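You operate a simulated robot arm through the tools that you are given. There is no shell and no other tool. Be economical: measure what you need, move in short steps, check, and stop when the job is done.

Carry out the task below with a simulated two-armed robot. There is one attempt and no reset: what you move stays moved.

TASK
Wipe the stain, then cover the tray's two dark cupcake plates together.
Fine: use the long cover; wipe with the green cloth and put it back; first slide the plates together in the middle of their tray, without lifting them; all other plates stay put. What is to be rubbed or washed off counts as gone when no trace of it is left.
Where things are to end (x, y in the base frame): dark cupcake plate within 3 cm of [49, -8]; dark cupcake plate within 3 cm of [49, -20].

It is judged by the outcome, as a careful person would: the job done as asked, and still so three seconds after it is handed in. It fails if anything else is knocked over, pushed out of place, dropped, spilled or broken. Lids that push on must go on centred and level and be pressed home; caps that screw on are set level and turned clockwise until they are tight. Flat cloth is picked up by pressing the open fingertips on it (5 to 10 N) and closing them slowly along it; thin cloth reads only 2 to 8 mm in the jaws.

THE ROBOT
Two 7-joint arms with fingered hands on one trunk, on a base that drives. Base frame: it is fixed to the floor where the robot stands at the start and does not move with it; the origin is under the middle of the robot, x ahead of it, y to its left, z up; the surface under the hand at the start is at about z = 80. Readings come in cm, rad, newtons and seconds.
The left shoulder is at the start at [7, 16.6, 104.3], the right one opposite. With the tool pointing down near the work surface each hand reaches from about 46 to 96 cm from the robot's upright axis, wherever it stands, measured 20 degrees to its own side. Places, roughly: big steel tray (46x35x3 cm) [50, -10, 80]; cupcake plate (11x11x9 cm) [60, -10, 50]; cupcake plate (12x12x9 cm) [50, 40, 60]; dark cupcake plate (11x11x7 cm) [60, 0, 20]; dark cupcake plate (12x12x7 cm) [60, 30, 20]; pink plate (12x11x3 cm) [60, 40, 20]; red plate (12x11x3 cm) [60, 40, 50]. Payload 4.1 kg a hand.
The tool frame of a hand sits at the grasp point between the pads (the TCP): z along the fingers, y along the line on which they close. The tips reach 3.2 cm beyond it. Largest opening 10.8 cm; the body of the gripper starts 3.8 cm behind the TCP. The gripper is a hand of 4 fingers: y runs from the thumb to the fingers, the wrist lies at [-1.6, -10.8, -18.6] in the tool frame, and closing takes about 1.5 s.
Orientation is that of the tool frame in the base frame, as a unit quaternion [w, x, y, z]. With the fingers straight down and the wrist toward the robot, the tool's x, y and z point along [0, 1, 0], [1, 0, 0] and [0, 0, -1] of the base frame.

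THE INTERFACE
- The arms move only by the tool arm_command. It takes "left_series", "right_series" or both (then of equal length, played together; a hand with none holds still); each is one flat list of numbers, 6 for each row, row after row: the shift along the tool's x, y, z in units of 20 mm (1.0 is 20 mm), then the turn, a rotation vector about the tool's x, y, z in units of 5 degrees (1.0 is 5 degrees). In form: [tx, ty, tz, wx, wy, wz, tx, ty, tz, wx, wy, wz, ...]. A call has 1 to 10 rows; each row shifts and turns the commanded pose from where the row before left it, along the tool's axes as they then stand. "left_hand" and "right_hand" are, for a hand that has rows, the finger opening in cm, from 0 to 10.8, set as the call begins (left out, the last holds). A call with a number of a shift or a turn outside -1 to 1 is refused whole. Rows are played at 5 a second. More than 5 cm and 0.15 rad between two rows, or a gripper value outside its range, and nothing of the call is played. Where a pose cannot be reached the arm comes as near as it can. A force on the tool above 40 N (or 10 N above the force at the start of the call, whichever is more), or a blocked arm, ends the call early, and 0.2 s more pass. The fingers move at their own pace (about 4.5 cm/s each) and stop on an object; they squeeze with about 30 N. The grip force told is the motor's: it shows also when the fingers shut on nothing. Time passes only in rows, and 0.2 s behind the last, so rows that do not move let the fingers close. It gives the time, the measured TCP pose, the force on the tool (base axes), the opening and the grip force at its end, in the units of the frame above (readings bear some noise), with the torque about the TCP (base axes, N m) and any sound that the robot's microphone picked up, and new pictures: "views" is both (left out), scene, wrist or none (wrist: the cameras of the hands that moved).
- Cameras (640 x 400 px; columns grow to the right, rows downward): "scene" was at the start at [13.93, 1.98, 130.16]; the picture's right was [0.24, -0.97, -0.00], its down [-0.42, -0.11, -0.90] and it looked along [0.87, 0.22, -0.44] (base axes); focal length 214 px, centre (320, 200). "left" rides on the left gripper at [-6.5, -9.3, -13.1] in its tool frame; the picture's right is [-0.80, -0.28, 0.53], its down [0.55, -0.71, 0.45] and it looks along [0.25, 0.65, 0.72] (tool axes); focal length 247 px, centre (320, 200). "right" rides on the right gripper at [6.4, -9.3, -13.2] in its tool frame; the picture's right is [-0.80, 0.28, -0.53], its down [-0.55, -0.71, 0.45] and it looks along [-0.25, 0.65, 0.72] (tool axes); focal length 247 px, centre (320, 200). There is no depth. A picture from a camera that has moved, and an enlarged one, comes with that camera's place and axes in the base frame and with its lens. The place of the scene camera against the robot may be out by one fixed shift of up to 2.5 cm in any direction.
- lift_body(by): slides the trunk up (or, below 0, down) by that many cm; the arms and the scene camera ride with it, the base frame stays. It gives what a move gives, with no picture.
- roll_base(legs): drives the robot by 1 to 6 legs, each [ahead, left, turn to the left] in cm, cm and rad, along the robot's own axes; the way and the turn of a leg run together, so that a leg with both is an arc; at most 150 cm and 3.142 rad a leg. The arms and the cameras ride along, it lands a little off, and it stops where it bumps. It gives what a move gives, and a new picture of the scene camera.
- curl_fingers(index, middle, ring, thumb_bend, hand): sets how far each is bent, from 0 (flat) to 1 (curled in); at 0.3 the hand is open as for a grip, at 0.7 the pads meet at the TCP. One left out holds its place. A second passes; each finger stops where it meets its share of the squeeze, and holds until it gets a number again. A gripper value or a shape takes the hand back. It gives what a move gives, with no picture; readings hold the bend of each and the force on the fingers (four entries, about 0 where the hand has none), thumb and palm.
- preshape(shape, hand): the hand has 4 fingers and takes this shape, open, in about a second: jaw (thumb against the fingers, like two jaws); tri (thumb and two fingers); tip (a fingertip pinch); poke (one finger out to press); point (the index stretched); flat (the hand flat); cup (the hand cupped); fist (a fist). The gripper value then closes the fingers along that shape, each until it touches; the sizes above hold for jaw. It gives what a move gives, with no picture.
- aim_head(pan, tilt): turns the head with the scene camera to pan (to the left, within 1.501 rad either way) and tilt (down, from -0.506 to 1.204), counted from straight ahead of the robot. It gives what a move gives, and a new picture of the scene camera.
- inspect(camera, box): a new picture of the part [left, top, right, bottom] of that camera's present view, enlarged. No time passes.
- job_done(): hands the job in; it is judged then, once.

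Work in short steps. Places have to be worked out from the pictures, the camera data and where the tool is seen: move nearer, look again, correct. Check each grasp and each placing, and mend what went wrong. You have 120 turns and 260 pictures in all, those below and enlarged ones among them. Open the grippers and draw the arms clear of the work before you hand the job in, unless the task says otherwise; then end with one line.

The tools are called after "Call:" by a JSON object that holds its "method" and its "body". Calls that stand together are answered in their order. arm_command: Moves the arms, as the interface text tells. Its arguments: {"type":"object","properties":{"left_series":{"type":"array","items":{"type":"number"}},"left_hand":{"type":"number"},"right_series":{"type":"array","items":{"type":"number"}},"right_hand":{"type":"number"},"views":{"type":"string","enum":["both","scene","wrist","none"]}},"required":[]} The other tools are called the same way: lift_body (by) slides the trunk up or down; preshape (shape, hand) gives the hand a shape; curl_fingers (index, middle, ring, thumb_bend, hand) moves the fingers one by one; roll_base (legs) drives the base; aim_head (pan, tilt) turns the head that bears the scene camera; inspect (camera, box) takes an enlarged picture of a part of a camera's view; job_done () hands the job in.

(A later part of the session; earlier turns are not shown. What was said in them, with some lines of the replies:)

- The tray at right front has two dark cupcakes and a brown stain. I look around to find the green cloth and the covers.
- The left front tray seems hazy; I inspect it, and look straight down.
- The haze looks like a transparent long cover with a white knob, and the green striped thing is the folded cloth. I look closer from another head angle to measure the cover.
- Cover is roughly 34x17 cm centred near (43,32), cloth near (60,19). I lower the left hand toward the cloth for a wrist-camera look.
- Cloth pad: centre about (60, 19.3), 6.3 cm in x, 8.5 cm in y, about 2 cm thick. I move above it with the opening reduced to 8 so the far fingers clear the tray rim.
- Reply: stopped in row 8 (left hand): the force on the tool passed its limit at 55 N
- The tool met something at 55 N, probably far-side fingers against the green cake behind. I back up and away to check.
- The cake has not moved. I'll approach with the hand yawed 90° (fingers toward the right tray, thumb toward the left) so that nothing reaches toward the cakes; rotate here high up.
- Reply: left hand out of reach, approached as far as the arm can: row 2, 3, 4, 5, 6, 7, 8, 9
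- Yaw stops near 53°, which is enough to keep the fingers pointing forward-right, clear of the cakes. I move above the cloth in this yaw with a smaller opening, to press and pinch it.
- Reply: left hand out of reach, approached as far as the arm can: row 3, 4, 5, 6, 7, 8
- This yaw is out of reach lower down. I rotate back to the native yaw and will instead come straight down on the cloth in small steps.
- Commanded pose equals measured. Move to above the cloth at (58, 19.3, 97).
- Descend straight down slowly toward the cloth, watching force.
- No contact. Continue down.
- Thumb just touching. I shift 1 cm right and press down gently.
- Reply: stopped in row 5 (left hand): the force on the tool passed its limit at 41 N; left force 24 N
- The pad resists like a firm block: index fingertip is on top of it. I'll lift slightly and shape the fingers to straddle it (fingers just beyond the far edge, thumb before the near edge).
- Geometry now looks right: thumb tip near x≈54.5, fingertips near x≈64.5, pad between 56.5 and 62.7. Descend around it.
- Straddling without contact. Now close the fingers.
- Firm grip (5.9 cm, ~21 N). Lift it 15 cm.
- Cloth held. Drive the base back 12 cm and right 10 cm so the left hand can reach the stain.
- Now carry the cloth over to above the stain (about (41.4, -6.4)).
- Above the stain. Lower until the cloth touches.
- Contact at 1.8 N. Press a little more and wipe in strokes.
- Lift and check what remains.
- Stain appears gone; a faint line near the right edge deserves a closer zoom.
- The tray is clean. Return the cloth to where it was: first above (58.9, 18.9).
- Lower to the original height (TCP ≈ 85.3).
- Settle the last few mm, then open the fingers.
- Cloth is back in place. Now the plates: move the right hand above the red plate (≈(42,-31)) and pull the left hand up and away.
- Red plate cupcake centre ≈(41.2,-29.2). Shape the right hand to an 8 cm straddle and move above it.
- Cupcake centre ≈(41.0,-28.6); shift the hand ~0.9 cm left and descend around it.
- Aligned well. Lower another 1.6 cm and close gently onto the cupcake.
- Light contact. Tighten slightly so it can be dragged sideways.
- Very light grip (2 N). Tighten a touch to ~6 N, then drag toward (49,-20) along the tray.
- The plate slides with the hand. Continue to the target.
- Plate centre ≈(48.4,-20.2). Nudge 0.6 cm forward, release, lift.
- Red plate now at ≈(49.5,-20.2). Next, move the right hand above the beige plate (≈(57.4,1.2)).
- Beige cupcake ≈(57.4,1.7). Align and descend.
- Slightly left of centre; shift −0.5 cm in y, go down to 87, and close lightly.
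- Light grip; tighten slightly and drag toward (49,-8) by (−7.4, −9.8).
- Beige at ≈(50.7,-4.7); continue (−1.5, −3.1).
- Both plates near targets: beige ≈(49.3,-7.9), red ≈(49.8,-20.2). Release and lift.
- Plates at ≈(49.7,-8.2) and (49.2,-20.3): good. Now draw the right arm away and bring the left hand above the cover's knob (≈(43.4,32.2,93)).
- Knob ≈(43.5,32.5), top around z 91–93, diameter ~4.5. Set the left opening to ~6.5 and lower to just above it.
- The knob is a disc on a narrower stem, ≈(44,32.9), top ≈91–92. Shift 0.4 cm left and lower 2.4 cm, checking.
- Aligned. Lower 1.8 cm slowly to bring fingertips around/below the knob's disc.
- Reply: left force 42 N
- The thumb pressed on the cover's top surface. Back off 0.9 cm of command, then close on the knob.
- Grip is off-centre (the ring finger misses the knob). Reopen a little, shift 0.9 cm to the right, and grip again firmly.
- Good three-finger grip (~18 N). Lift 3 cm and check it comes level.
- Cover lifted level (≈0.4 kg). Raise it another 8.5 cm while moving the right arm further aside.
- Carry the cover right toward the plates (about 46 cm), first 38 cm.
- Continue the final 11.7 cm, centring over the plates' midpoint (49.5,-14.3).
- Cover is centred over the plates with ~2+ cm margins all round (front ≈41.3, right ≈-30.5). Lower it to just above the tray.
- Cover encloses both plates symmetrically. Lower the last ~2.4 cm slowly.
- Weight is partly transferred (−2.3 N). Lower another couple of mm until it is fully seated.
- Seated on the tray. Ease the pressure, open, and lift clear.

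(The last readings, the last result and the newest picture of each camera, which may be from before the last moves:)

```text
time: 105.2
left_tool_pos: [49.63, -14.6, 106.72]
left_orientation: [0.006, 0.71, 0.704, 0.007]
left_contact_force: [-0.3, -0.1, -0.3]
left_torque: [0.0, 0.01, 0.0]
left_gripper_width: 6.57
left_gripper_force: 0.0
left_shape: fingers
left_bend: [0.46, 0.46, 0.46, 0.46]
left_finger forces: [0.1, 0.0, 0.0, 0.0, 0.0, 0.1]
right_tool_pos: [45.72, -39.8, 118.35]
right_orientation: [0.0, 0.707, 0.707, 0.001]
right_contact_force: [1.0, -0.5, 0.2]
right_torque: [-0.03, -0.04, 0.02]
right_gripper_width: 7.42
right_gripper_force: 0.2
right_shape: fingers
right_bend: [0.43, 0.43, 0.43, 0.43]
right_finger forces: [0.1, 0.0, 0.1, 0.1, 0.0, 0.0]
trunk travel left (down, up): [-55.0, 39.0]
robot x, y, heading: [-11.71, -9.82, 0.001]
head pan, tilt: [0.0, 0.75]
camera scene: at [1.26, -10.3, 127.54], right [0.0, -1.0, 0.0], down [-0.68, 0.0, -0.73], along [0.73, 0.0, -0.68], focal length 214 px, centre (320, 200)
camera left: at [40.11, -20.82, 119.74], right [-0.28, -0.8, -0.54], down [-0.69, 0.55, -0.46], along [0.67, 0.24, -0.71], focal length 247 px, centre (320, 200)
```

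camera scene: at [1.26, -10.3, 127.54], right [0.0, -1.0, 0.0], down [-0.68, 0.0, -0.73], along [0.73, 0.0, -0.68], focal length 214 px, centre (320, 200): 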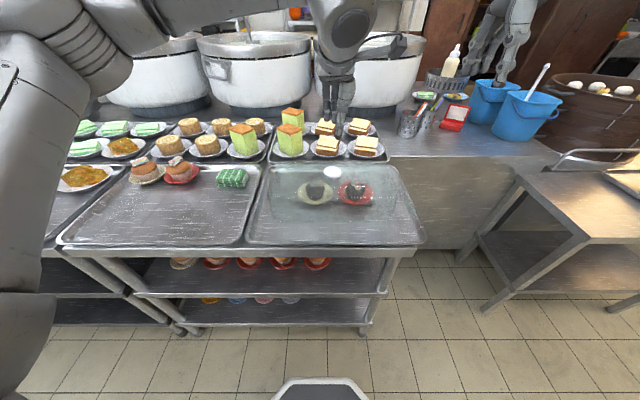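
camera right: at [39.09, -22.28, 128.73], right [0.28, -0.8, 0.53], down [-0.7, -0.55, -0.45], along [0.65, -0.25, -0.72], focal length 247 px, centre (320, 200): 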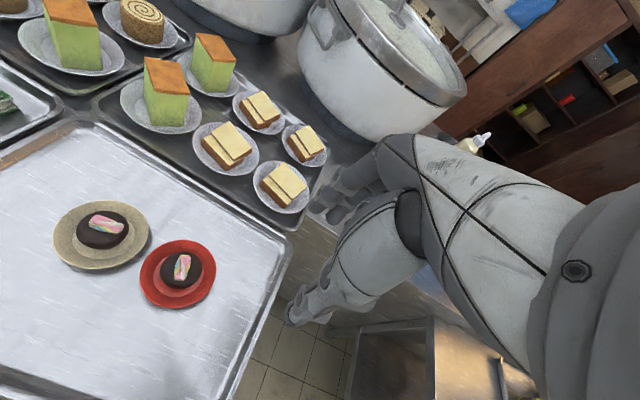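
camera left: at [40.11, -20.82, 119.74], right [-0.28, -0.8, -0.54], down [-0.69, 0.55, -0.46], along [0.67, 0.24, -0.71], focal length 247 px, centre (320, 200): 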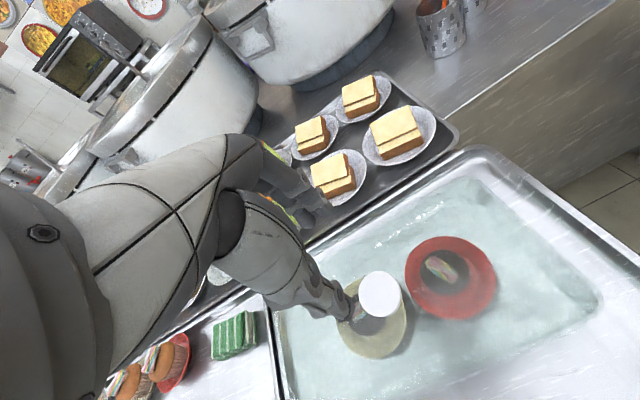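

Cover stands over both plates. Open the hands fully and draw the left arm away, then take final looks.

Call:
{"method": "arm_command", "body": {"left_series": [0.9, -0.2, -0.5, 0, 0, 0, 0.9, -0.2, -0.5, 0, 0, 0, 0.9, -0.2, -0.5, 0, 0, 0, 0.9, -0.2, -0.5, 0, 0, 0, 0.9, -0.2, -0.5, 0, 0, 0, 0.9, -0.2, -0.5, 0, 0, 0, 0.9, -0.2, -0.5, 0, 0, 0, 0.9, -0.2, -0.3, 0, 0, 0, 0.9, -0.2, 0, 0, 0, 0, 0.9, -0.2, 0, 0, 0, 0], "right_series": [0, 0, 0, 0, 0, 0, 0, 0, 0, 0, 0, 0, 0, 0, 0, 0, 0, 0, 0, 0, 0, 0, 0, 0, 0, 0, 0, 0, 0, 0, 0, 0, 0, 0, 0, 0, 0, 0, 0, 0, 0, 0, 0, 0, 0, 0, 0, 0, 0, 0, 0, 0, 0, 0, 0, 0, 0, 0, 0, 0], "left_hand": 10.8, "right_hand": 10.8, "views": "both"}}

Call:
{"method": "inspect", "body": {"camera": "scene", "box": [220, 130, 440, 260]}}

Call:
{"method": "inspect", "body": {"camera": "right", "box": [0, 100, 300, 400]}}

Call:
{"method": "inspect", "body": {"camera": "scene", "box": [60, 110, 300, 260]}}

```text
time: 107.5
left_tool_pos: [45.56, 3.59, 114.21]
left_orientation: [0.007, 0.709, 0.705, 0.006]
left_contact_force: [0.2, -0.1, -0.8]
left_torque: [-0.01, -0.03, 0.01]
left_gripper_width: 10.76
left_gripper_force: 0.1
left_shape: jaw
left_bend: [0.3, 0.3, 0.3, 0.3]
left_finger forces: [0.1, 0.0, 0.1, 0.0, 0.0, 0.1]
right_tool_pos: [45.83, -39.8, 118.31]
right_orientation: [0.0, 0.707, 0.707, 0.0]
right_contact_force: [-1.1, 0.6, -0.4]
right_torque: [0.0, -0.01, 0.02]
right_gripper_width: 10.76
right_gripper_force: 0.1
right_shape: jaw
right_bend: [0.3, 0.3, 0.3, 0.3]
right_finger forces: [0.1, 0.0, 0.1, 0.0, 0.0, 0.0]
trunk travel left (down, up): [-55.0, 39.0]
robot x, y, heading: [-11.89, -9.58, 0.001]
head pan, tilt: [0.0, 0.75]
camera scene: at [1.28, -10.19, 127.54], right [0.0, -1.0, 0.0], down [-0.68, 0.0, -0.73], along [0.73, 0.0, -0.68], focal length 214 px, centre (320, 200)
camera right: at [36.43, -33.28, 131.52], right [0.28, -0.8, 0.53], down [-0.71, -0.55, -0.45], along [0.65, -0.25, -0.72], focal length 247 px, centre (320, 200)
camera left: at [36.06, -2.66, 127.17], right [-0.28, -0.8, -0.54], down [-0.69, 0.55, -0.46], along [0.66, 0.24, -0.71], focal length 247 px, centre (320, 200)
```

scene: 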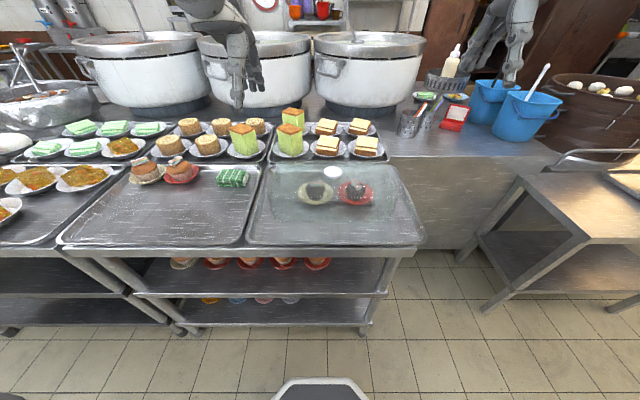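
right: 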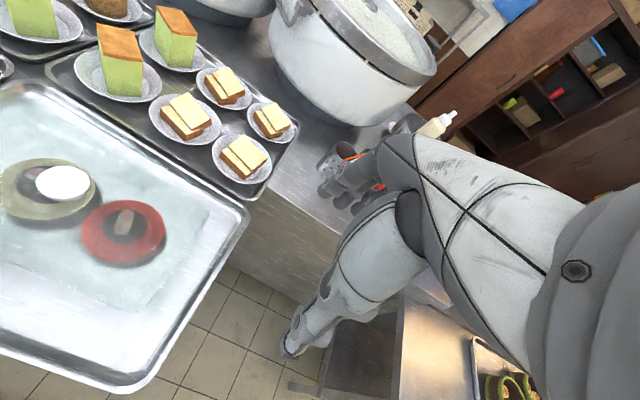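
left: 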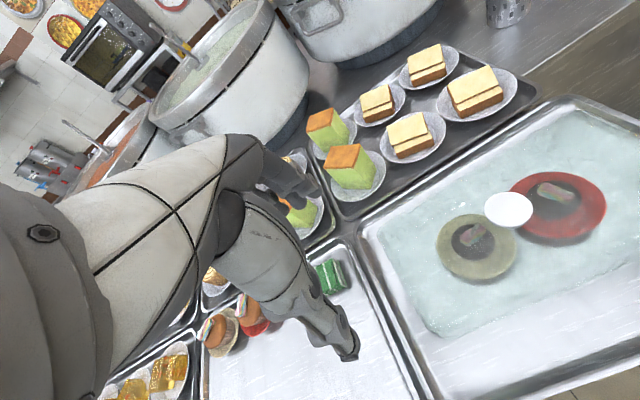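

```text
2.91 times, centred on (330, 195) of scene
camera zoom: at [1.28, -10.19, 127.54], right [0.0, -1.0, 0.0], down [-0.68, 0.0, -0.73], along [0.73, 0.0, -0.68], focal length 624 px, centre (291, 214)
```

zoom: 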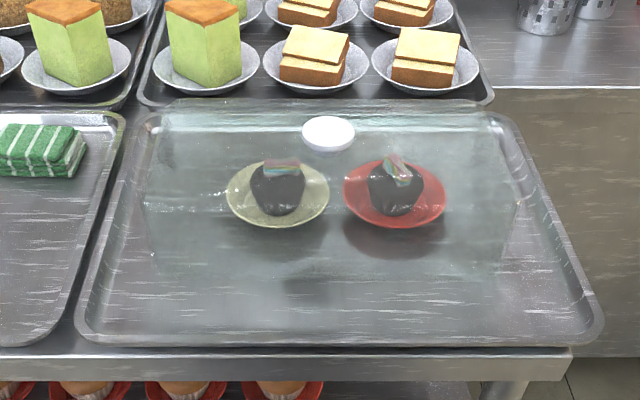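

```text
1.33 times, centred on (150, 250) of right
camera zoom: at [36.43, -33.28, 131.52], right [0.28, -0.8, 0.53], down [-0.71, -0.55, -0.45], along [0.65, -0.25, -0.72], focal length 329 px, centre (547, 133)
```

zoom: 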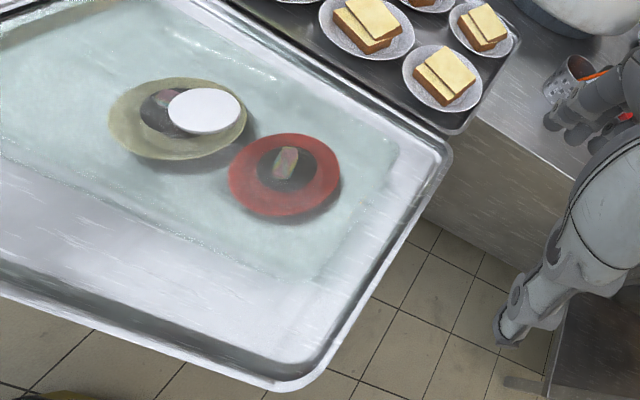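

```text
2.67 times, centred on (180, 185) of scene
camera zoom: at [1.28, -10.19, 127.54], right [0.0, -1.0, 0.0], down [-0.68, 0.0, -0.73], along [0.73, 0.0, -0.68], focal length 572 px, centre (693, 240)
```

zoom: 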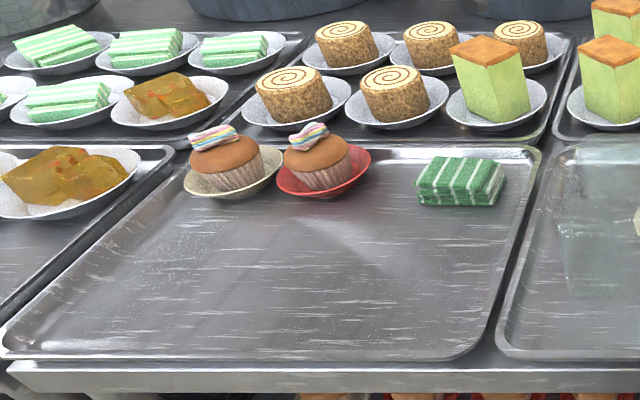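

Everything is in place: cover level over both plates, cloth back, other plates undisturbed. Draw the left arm fully clear of the work.

Call:
{"method": "arm_command", "body": {"left_series": [0.9, 0, -0.3, 0, 0, 0, 0.9, 0, -0.3, 0, 0, 0, 0.9, 0, -0.3, 0, 0, 0, 0.9, 0, -0.3, 0, 0, 0, 0.9, 0, -0.3, 0, 0, 0, 0.9, 0, -0.3, 0, 0, 0, 0.9, 0, -0.3, 0, 0, 0, 0.9, 0, 0, 0, 0, 0], "views": "scene"}}

```text
time: 109.2
left_tool_pos: [45.79, 17.98, 118.4]
left_orientation: [0.007, 0.709, 0.705, 0.006]
left_contact_force: [0.5, -0.1, 0.5]
left_torque: [-0.03, 0.02, 0.04]
left_gripper_width: 10.79
left_gripper_force: 0.0
left_shape: jaw
left_bend: [0.3, 0.3, 0.3, 0.3]
left_finger forces: [0.0, 0.1, 0.0, 0.0, 0.0, 0.0]
right_tool_pos: [45.76, -39.81, 118.34]
right_orientation: [0.0, 0.707, 0.707, -0.001]
right_contact_force: [0.3, 0.0, 0.3]
right_torque: [-0.03, -0.01, 0.01]
right_gripper_width: 10.75
right_gripper_force: 0.0
right_shape: jaw
right_bend: [0.3, 0.3, 0.3, 0.3]
right_finger forces: [0.1, 0.0, 0.1, 0.1, 0.1, 0.1]
trunk travel left (down, up): [-55.0, 39.0]
robot x, y, heading: [-12.04, -9.78, -0.002]
head pan, tilt: [0.0, 0.75]
camera scene: at [1.29, -10.2, 127.54], right [0.0, -1.0, 0.0], down [-0.68, 0.0, -0.73], along [0.73, 0.0, -0.68], focal length 214 px, centre (320, 200)
```

scene: 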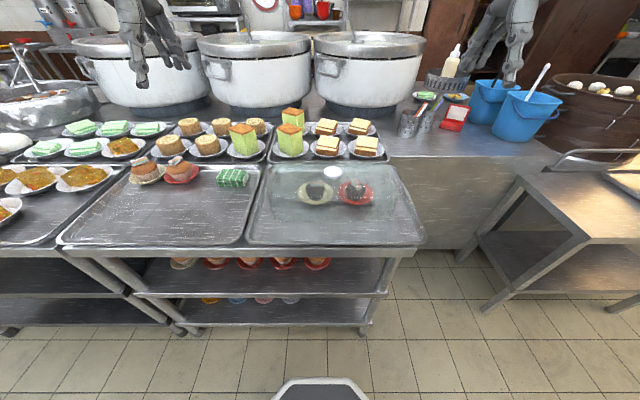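

All goals are met and the arms are clear, so I hand the job in.

Call:
{"method": "job_done", "body": {}}

```text
The job is handed in.
```

The stain is wiped off with no trace visible, the green cloth is back where it was, and the long cover sits level over the two dark cupcake plates. I slid the plates to about (49.7, -8.2) and (49.2, -20.3) without lifting them, and the other plates look undisturbed.
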